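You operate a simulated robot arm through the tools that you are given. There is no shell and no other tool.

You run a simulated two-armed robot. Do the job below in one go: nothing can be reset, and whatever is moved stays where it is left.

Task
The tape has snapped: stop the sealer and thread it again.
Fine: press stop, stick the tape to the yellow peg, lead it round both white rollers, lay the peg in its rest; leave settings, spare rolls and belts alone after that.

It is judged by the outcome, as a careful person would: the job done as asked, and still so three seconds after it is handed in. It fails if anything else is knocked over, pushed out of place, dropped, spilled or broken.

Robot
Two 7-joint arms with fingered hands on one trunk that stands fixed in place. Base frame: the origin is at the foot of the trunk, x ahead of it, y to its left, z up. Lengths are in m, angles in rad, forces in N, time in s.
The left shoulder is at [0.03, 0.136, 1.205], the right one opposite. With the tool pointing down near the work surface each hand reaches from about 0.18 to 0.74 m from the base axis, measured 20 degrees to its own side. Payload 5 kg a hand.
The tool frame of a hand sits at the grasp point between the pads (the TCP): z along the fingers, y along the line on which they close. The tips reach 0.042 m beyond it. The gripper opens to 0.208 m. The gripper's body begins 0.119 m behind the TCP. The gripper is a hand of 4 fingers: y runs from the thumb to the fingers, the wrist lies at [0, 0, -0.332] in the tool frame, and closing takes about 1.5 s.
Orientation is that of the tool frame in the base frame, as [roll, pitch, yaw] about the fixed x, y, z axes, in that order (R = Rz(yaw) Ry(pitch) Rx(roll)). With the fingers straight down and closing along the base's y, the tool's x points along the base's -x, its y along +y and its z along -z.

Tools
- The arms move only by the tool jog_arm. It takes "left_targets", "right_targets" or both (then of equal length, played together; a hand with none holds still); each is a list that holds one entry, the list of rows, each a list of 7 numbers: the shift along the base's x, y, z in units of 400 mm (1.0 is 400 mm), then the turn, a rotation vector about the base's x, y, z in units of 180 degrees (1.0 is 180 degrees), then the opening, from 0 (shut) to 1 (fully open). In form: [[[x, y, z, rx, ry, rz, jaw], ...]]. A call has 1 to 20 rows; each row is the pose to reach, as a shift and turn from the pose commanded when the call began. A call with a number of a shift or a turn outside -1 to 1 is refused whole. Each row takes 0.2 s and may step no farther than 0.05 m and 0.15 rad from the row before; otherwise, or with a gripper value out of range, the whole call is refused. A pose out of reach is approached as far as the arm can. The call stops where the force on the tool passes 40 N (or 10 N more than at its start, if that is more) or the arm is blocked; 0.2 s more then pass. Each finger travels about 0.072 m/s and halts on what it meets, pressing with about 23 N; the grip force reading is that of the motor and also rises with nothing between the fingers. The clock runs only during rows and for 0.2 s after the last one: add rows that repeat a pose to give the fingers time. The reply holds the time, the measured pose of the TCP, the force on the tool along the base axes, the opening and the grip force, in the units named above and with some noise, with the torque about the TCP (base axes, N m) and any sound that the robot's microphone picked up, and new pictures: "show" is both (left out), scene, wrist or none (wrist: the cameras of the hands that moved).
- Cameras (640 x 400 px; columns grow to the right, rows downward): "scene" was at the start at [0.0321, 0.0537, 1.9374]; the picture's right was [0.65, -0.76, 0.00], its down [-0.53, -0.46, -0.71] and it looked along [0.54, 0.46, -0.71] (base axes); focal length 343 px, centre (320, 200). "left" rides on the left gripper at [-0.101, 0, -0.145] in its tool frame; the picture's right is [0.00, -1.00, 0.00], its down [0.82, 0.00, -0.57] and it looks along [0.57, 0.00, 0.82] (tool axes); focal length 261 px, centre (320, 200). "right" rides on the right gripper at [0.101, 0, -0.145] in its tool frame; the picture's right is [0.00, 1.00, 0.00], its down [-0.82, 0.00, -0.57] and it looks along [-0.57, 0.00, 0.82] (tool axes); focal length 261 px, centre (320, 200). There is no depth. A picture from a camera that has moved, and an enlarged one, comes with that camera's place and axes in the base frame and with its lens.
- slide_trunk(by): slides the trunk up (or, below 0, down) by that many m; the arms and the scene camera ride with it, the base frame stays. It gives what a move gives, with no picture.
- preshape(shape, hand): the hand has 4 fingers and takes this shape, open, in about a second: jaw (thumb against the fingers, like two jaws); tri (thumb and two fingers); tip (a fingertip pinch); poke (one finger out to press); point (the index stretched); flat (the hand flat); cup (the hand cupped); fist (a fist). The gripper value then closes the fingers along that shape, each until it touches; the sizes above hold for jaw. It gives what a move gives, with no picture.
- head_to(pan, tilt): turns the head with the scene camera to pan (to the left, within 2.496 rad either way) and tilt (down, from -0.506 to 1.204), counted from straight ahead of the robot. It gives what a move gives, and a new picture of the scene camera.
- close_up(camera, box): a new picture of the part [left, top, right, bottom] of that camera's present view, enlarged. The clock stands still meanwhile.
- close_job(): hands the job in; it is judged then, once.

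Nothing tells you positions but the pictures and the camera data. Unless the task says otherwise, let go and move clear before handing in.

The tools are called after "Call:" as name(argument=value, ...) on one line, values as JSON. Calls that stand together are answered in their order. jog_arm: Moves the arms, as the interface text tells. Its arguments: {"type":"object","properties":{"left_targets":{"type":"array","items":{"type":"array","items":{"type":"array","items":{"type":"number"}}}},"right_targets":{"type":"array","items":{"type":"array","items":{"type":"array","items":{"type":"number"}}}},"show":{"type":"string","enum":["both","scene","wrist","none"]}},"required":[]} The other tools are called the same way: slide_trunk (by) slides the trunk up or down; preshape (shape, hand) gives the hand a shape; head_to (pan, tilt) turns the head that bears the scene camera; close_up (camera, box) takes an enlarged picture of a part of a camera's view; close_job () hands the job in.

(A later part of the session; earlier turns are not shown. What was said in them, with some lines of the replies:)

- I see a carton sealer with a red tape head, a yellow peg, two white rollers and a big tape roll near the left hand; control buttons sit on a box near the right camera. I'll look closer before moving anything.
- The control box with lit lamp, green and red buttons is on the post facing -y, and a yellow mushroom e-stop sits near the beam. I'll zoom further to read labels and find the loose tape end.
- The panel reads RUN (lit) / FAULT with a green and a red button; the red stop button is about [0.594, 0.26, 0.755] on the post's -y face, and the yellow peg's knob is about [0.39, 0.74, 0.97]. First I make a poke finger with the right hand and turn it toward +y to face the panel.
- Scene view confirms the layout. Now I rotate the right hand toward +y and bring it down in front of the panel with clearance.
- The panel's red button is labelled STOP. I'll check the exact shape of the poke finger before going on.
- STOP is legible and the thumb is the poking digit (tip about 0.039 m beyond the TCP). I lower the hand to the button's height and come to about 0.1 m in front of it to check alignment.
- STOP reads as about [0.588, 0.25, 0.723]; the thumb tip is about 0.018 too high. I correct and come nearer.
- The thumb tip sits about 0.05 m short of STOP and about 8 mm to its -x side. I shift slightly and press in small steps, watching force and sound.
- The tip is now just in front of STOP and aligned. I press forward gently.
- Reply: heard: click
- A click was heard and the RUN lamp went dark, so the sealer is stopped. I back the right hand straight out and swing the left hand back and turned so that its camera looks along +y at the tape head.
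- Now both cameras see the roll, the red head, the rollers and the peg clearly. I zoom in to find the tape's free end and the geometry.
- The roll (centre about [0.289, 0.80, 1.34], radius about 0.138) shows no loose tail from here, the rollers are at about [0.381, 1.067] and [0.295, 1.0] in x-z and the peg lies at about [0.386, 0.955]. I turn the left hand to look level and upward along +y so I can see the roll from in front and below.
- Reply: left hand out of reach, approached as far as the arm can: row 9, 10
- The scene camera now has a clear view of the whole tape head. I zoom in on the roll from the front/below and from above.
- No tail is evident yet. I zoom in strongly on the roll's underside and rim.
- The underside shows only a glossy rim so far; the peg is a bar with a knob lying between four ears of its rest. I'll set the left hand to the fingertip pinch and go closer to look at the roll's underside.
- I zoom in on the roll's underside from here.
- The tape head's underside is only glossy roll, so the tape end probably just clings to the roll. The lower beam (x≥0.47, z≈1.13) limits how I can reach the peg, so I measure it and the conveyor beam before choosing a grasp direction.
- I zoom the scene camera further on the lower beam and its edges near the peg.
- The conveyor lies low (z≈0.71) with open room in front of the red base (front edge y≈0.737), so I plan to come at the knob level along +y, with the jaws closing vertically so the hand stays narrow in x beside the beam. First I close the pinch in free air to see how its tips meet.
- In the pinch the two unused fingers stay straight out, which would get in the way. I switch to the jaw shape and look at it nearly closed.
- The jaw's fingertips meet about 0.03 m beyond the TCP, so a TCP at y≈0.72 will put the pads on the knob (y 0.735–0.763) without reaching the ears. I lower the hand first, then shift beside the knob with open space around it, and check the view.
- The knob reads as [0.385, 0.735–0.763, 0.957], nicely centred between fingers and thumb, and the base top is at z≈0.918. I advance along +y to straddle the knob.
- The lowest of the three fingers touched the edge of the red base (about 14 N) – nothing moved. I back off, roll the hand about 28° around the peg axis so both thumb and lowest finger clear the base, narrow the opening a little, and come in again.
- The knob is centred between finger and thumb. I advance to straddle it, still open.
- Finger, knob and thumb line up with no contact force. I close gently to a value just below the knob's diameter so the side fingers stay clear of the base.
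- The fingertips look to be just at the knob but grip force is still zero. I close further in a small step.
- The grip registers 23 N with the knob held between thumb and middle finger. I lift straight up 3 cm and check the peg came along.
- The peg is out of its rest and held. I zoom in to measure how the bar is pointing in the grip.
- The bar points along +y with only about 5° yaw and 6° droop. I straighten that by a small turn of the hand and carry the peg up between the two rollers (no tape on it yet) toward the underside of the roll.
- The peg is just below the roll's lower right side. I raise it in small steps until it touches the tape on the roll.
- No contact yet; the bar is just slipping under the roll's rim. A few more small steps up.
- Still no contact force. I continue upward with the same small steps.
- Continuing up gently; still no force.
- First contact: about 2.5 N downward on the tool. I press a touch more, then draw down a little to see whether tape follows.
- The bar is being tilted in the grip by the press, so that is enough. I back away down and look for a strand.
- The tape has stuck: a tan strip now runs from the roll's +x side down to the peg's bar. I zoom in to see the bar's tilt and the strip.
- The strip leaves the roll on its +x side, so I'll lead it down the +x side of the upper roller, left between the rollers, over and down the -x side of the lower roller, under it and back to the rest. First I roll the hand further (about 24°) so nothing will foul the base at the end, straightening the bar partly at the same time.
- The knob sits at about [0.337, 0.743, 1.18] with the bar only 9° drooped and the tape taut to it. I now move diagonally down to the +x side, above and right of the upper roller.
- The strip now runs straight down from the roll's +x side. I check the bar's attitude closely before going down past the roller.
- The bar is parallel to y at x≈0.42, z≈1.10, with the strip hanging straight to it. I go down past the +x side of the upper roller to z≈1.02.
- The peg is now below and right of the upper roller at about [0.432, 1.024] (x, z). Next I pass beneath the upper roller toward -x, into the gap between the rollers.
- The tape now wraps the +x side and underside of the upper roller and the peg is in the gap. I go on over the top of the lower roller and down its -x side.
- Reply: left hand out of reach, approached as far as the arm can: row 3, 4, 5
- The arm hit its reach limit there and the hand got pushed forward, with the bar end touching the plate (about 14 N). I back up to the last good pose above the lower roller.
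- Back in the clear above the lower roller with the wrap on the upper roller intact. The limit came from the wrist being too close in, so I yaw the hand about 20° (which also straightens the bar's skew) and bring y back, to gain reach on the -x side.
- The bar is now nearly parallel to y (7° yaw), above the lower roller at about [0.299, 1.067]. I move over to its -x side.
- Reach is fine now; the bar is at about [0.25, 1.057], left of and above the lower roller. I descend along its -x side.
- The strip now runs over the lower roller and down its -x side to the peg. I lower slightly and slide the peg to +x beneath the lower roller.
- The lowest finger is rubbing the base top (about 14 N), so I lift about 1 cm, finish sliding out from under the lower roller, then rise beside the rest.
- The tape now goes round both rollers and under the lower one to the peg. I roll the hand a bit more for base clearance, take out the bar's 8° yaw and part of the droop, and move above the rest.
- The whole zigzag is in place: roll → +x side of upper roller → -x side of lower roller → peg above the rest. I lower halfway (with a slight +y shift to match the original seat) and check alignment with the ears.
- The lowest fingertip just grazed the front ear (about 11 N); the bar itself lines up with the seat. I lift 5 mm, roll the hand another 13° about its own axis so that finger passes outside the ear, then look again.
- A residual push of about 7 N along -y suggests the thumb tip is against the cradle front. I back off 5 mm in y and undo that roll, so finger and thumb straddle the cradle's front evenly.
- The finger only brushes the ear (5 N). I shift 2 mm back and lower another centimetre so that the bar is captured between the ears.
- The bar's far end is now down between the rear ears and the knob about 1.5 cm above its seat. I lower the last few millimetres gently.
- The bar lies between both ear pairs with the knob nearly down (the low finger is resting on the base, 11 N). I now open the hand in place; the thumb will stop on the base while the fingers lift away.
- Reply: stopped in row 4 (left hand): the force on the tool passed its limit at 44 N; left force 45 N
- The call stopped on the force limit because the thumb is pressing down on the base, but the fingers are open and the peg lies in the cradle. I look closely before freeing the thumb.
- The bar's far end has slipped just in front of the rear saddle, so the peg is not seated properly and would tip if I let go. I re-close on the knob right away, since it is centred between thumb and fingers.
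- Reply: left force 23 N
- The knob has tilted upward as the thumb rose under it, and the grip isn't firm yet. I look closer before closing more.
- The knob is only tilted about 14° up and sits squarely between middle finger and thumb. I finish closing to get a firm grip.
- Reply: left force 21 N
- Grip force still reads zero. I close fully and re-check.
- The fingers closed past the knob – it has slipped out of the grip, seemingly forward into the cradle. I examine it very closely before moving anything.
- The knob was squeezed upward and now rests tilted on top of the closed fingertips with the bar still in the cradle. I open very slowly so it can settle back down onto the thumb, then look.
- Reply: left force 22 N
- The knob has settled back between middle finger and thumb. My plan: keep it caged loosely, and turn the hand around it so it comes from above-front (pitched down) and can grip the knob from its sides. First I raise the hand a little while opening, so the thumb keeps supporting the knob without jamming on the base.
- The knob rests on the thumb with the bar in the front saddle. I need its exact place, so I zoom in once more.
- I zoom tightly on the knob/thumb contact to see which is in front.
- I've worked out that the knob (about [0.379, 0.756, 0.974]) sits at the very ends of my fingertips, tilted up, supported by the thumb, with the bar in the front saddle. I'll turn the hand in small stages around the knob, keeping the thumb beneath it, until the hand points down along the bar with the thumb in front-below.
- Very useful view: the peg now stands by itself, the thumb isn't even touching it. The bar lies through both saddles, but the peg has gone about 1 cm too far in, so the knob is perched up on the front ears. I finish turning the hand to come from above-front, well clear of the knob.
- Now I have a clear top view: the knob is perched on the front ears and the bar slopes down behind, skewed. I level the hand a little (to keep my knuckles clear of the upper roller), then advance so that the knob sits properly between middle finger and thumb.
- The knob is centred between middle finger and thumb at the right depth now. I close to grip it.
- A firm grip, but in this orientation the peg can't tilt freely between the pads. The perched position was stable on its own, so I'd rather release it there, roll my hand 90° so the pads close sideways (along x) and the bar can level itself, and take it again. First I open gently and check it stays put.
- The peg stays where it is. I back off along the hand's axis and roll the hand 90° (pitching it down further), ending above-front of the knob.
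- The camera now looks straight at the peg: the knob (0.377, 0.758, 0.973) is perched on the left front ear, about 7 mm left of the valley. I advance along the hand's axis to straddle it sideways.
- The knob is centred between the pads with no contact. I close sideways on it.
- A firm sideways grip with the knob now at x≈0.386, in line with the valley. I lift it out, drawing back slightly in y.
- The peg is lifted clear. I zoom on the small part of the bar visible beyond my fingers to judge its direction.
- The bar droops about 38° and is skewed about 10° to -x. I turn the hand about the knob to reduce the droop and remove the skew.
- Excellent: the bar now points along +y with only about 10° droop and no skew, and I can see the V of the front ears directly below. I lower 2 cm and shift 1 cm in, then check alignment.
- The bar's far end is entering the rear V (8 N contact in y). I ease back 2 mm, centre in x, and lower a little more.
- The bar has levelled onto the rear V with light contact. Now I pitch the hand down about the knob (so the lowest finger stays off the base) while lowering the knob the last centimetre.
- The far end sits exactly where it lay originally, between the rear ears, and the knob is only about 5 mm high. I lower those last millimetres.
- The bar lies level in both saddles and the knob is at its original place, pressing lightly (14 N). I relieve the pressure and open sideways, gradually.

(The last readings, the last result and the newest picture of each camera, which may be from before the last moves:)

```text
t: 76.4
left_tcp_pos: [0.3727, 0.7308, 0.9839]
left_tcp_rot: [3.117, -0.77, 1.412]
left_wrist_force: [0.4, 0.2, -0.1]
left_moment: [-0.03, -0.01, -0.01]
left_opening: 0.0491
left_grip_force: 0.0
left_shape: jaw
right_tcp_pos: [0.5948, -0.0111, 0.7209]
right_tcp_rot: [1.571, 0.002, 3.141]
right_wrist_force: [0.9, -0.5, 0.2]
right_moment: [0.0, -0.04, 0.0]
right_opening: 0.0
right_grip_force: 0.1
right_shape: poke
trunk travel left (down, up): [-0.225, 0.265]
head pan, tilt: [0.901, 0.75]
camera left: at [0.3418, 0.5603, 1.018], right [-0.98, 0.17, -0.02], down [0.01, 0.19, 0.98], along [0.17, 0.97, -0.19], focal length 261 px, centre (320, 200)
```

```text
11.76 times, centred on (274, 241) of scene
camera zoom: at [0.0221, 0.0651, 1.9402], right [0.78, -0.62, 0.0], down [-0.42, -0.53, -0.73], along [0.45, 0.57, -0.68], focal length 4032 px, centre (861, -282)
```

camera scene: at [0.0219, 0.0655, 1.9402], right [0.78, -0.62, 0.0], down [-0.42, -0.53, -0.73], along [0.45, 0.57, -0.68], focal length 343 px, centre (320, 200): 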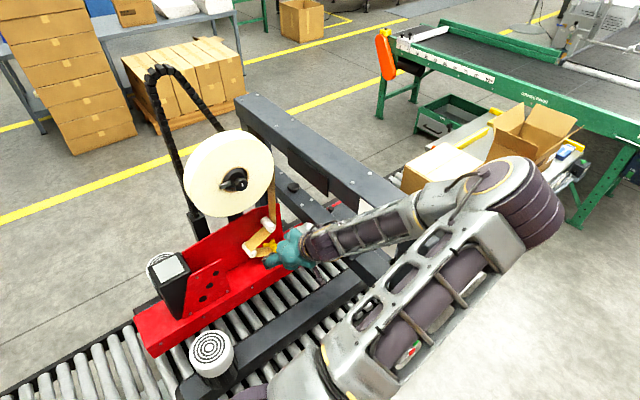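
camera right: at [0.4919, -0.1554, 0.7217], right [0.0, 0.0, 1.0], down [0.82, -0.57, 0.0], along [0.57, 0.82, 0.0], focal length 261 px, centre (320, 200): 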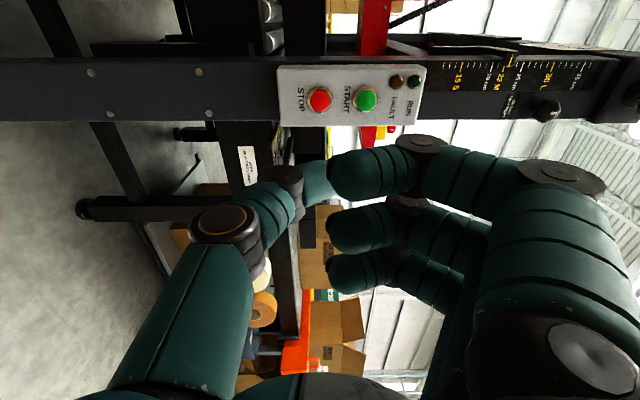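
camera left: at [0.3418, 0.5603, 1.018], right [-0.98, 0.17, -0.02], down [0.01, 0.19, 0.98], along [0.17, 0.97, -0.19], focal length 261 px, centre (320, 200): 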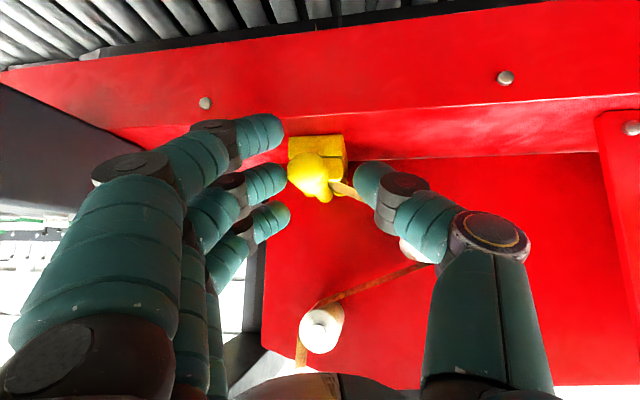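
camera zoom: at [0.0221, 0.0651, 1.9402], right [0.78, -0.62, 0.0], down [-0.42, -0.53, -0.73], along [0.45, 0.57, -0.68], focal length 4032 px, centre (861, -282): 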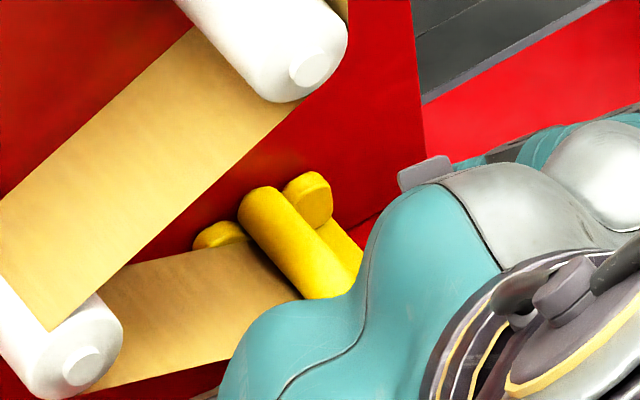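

The peg rests on its own, no force on the hand. I open a bit wider and withdraw straight back along the hand's axis.

Call:
jog_arm(left_targets=[[[0, 0, 0, 0, 0, 0, 0.35], [0, 0, 0, 0, 0, 0, 0.4], [-0.0033, -0.017, 0.018, 0, 0, 0, 0.4], [-0.0067, -0.0345, 0.036, 0, 0, 0, 0.4], [-0.0134, -0.069, 0.0715, 0, 0, 0, 0.4], [-0.02, -0.103, 0.107, 0, 0, 0, 0.4], [-0.03, -0.17, 0.16, 0, 0, 0, 0.4]]], show="both")

Call:
close_up(camera="left", box=[240, 80, 440, 240])

Call:
close_up(camera="scene", box=[250, 224, 298, 258])

```text
t: 78.0
left_tcp_pos: [0.3611, 0.6617, 1.0495]
left_tcp_rot: [3.116, -0.769, 1.41]
left_wrist_force: [-1.0, -1.0, 1.2]
left_moment: [0.04, -0.05, -0.06]
left_opening: 0.0827
left_grip_force: 0.1
left_shape: jaw
right_tcp_pos: [0.5944, -0.0109, 0.7229]
right_tcp_rot: [1.569, 0.0, 3.141]
right_wrist_force: [-0.4, -0.4, 0.8]
right_moment: [0.03, 0.02, -0.07]
right_opening: 0.0
right_grip_force: 0.1
right_shape: poke
trunk travel left (down, up): [-0.225, 0.265]
head pan, tilt: [0.901, 0.75]
camera scene: at [0.0207, 0.0626, 1.9404], right [0.78, -0.62, 0.0], down [-0.42, -0.53, -0.73], along [0.45, 0.57, -0.68], focal length 343 px, centre (320, 200)
camera left: at [0.3299, 0.4903, 1.0831], right [-0.98, 0.17, -0.02], down [0.01, 0.19, 0.98], along [0.17, 0.97, -0.19], focal length 261 px, centre (320, 200)
```

scene: 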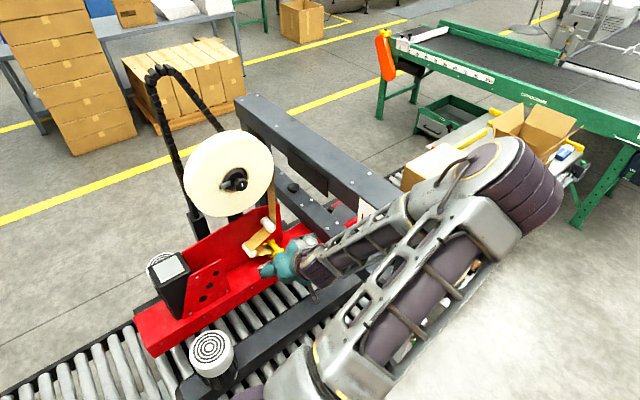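
left: 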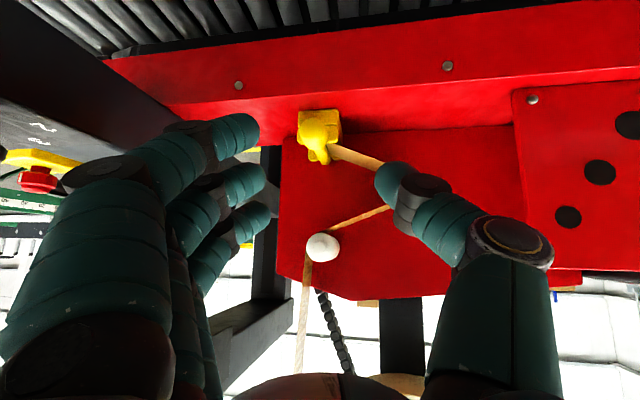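

```text
2.50 times, centred on (340, 160) of left
camera zoom: at [0.3299, 0.4903, 1.0831], right [-0.98, 0.17, -0.02], down [0.01, 0.19, 0.98], along [0.17, 0.97, -0.19], focal length 652 px, centre (270, 300)
```

zoom: 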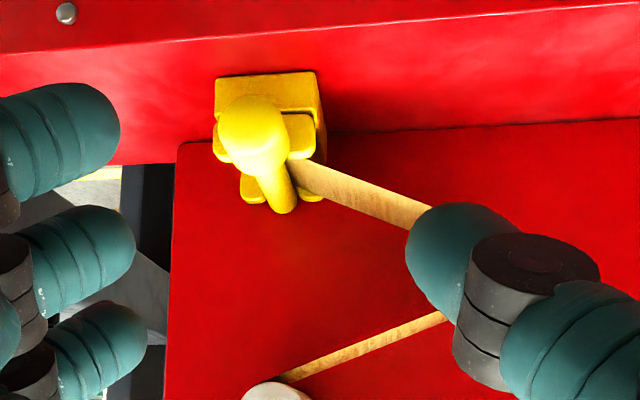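

```text
11.76 times, centred on (274, 241) of scene
camera zoom: at [0.0207, 0.0626, 1.9404], right [0.78, -0.62, 0.0], down [-0.42, -0.53, -0.73], along [0.45, 0.57, -0.68], focal length 4032 px, centre (861, -282)
```

zoom: 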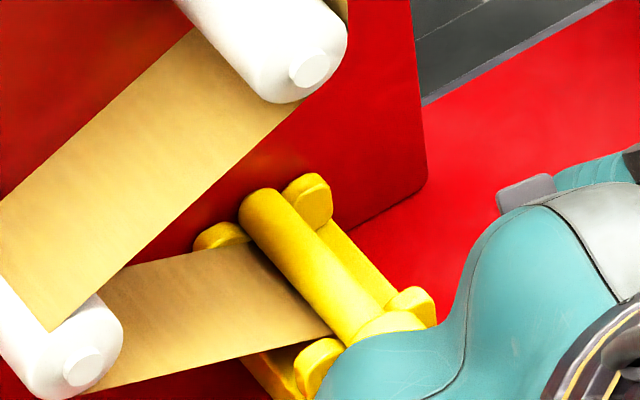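

The peg lies in its rest just as it did at first, bar between both ear pairs, with the tape going round both rollers. I withdraw the hand further and inspect everything.

Call:
jog_arm(left_targets=[[[0, -0.08, 0.05, 0, 0, 0, 0.4], [0, -0.16, 0.1, 0, 0, 0, 0.4], [0, -0.24, 0.15, 0, 0, 0, 0.4], [0, -0.32, 0.2, 0, 0, 0, 0.4]]], show="both")

Call:
close_up(camera="scene", box=[220, 180, 320, 280])

Call:
close_up(camera="left", box=[220, 80, 440, 300])

Call:
close_up(camera="right", box=[260, 50, 460, 140])

```text
t: 79.0
left_tcp_pos: [0.3969, 0.5462, 1.1277]
left_tcp_rot: [3.12, -0.768, 1.412]
left_wrist_force: [-1.0, -0.9, 0.7]
left_moment: [0.06, -0.09, -0.07]
left_opening: 0.0831
left_grip_force: 0.1
left_shape: jaw
left hand out of reach, approached as far as the arm can: row 2, 3, 4
right_tcp_pos: [0.5932, -0.0105, 0.7221]
right_tcp_rot: [1.57, 0.001, 3.142]
right_wrist_force: [0.3, -2.1, 0.1]
right_moment: [0.03, -0.03, -0.02]
right_opening: 0.0001
right_grip_force: 0.0
right_shape: poke
trunk travel left (down, up): [-0.225, 0.265]
head pan, tilt: [0.901, 0.75]
camera scene: at [0.0211, 0.0628, 1.9404], right [0.78, -0.62, 0.0], down [-0.42, -0.53, -0.73], along [0.45, 0.57, -0.68], focal length 343 px, centre (320, 200)
camera left: at [0.3672, 0.3755, 1.1635], right [-0.99, 0.17, -0.02], down [0.01, 0.19, 0.98], along [0.17, 0.97, -0.19], focal length 261 px, centre (320, 200)
```

scene: 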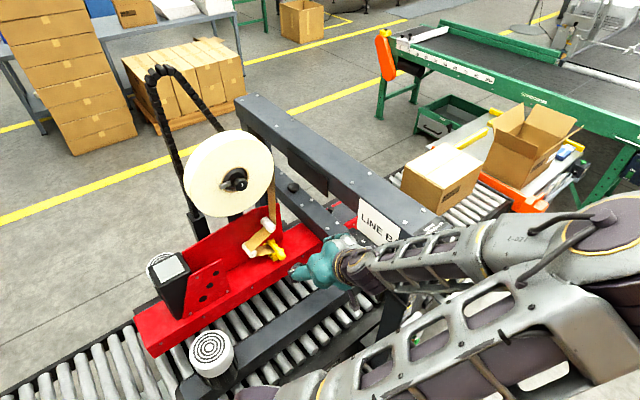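
left: 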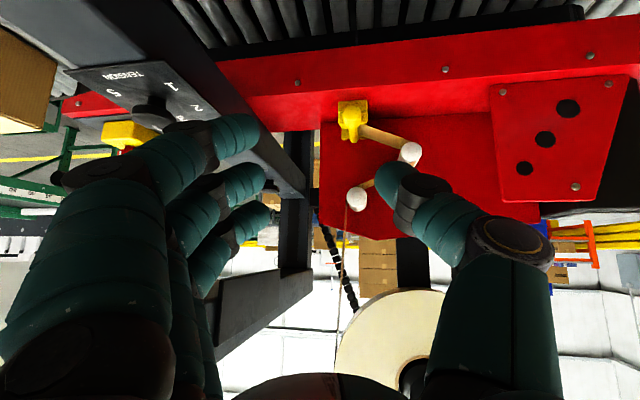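

```text
4.00 times, centred on (270, 230) of scene
camera zoom: at [0.0211, 0.0628, 1.9404], right [0.78, -0.62, 0.0], down [-0.42, -0.53, -0.73], along [0.45, 0.57, -0.68], focal length 1371 px, centre (520, 80)
```

zoom: 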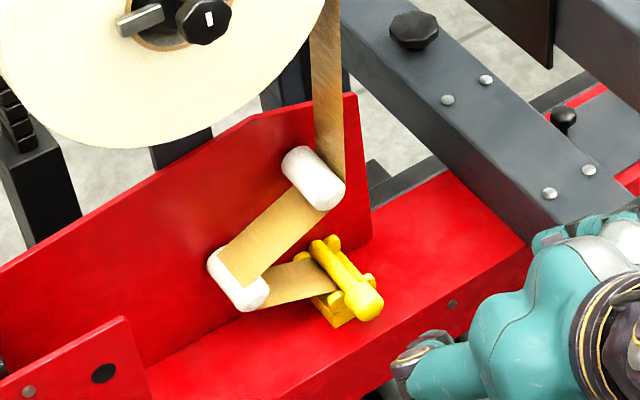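

```text
1.82 times, centred on (330, 190) of left
camera zoom: at [0.3672, 0.3755, 1.1635], right [-0.99, 0.17, -0.02], down [0.01, 0.19, 0.98], along [0.17, 0.97, -0.19], focal length 474 px, centre (302, 218)
```

zoom: 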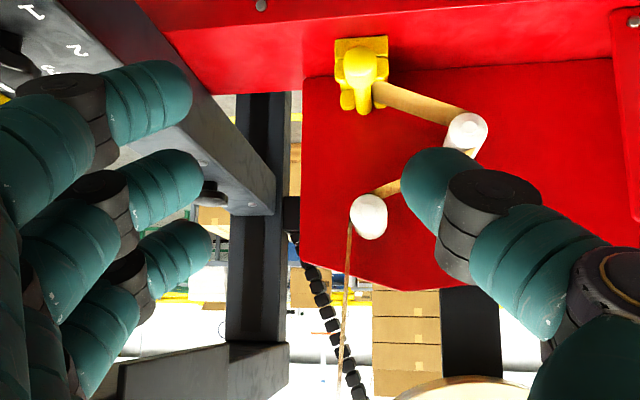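

```text
3.20 times, centred on (360, 95) of right
camera zoom: at [0.4917, -0.156, 0.7216], right [0.0, 0.0, 1.0], down [0.82, -0.57, 0.0], along [0.57, 0.82, 0.0], focal length 834 px, centre (192, 536)
```

zoom: 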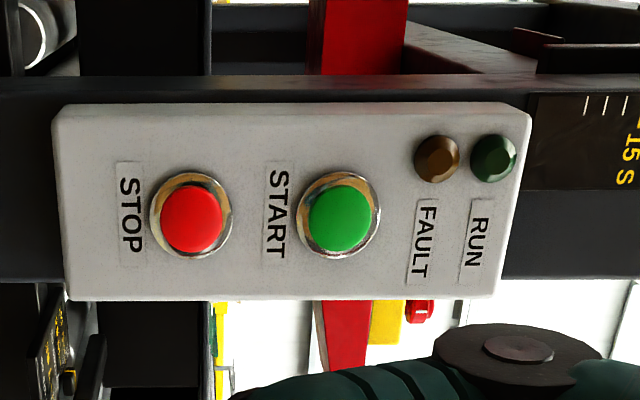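

Everything is as wanted: the peg lies in its rest, the tape wraps both rollers in a zigzag, and the RUN lamp is dark. I raise the left hand a bit more, away from the tension dial, and take a last look.

Call:
jog_arm(left_targets=[[[-0.02, 0, 0.08, 0, 0, 0, 0.4], [-0.04, 0, 0.16, 0, 0, 0, 0.4], [-0.06, 0, 0.24, 0, 0, 0, 0.4], [-0.08, 0, 0.32, 0, 0, 0, 0.4]]], show="both")

Call:
close_up(camera="scene", box=[235, 200, 305, 270])

Call:
close_up(camera="scene", box=[250, 228, 298, 266])

```text
t: 80.0
left_tcp_pos: [0.3728, 0.5491, 1.2586]
left_tcp_rot: [3.118, -0.767, 1.412]
left_wrist_force: [-0.1, -0.2, -0.2]
left_moment: [0.0, -0.07, -0.05]
left_opening: 0.0829
left_grip_force: 0.0
left_shape: jaw
left hand out of reach, approached as far as the arm can: row 1, 2, 3, 4
right_tcp_pos: [0.594, -0.0116, 0.7217]
right_tcp_rot: [1.57, -0.001, -3.141]
right_wrist_force: [-0.1, 1.1, 0.3]
right_moment: [-0.04, -0.03, -0.04]
right_opening: 0.0
right_grip_force: 0.1
right_shape: poke
trunk travel left (down, up): [-0.225, 0.265]
head pan, tilt: [0.901, 0.75]
camera scene: at [0.0204, 0.0645, 1.9403], right [0.78, -0.62, 0.0], down [-0.42, -0.53, -0.73], along [0.45, 0.57, -0.68], focal length 343 px, centre (320, 200)
camera left: at [0.3414, 0.3795, 1.2926], right [-0.99, 0.17, -0.02], down [0.01, 0.19, 0.98], along [0.17, 0.97, -0.19], focal length 261 px, centre (320, 200)
```

scene: 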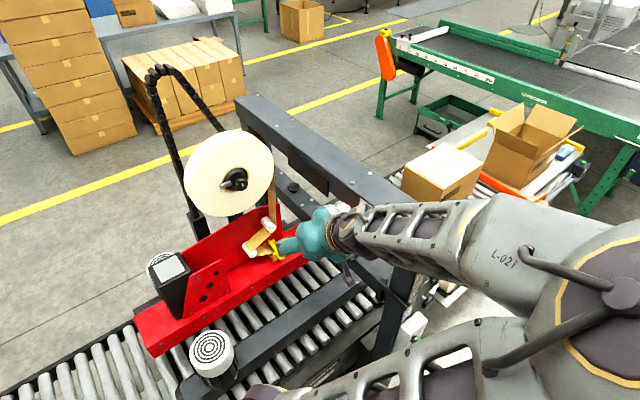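
left: 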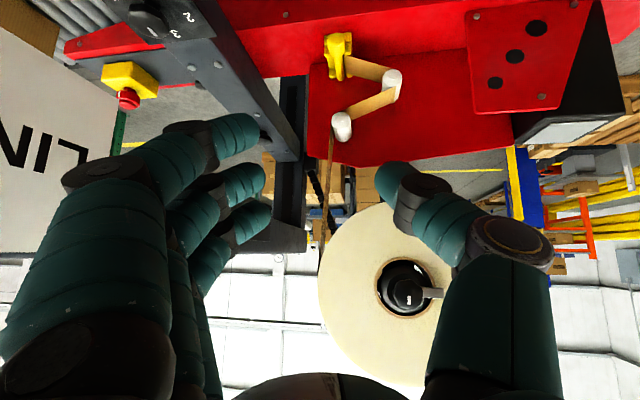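

```text
5.71 times, centred on (270, 235) of scene
camera zoom: at [0.0204, 0.0645, 1.9403], right [0.78, -0.62, 0.0], down [-0.42, -0.53, -0.73], along [0.45, 0.57, -0.68], focal length 1958 px, centre (606, 0)
```

zoom: 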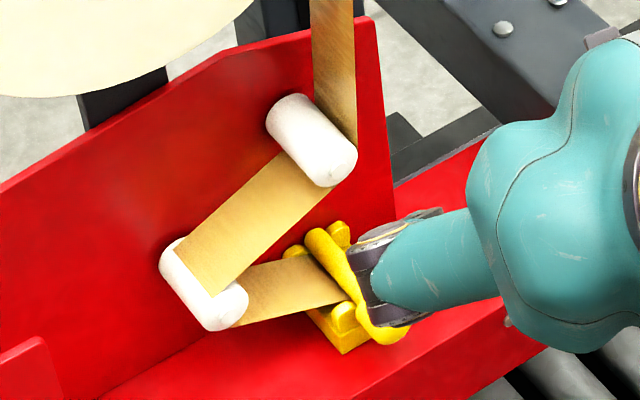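

```text
10.53 times, centred on (274, 247) of scene
camera zoom: at [0.0204, 0.0645, 1.9403], right [0.78, -0.62, 0.0], down [-0.42, -0.53, -0.73], along [0.45, 0.57, -0.68], focal length 3607 px, centre (804, -295)
```

zoom: 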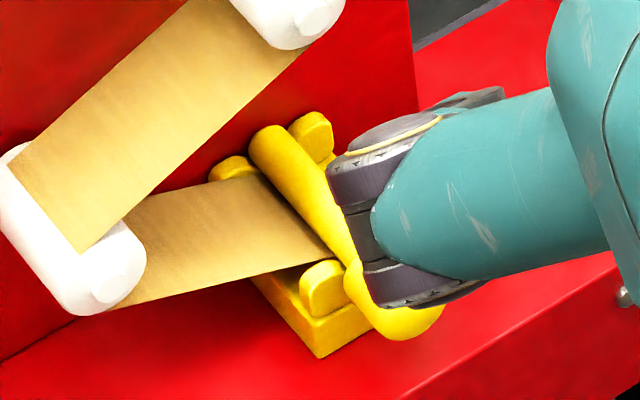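

The peg lies seated with its bar in both pairs of ears. The tape runs from the roll round the +x side of the upper roller and the -x side of the lower roller to the peg. The sealer is stopped with the RUN lamp dark, and both hands are clear. I hand the job in.

Call:
close_job()

```text
The job is handed in.
```

The sealer is stopped and threaded again, and I've handed the job in. At my last look everything was in place. I haven't been told how it was judged.

- **Stop:** I pressed the red STOP button. It clicked and the RUN lamp went dark, and it was still dark when I checked before the end.
- **Tape:** The tape is stuck to the yellow peg. It runs from the roll down the far side of the upper white roller, crosses to the near side of the lower one, and passes under it to the peg.
- **Peg:** The peg lies level in its rest with its bar between both pairs of ears, where it was at the start.
- **Rough spots:** Laying the peg down took several tries. It slipped in my grip twice, tipping up onto the front ears of its rest before I got it seated. My fingers also pressed on the red base and the rest a few times, once hard enough to trip the 40 N force limit. I saw no damage and nothing fell.
- **Left alone:** I did not touch the settings, spare rolls or belts. Both hands are clear of the machine.
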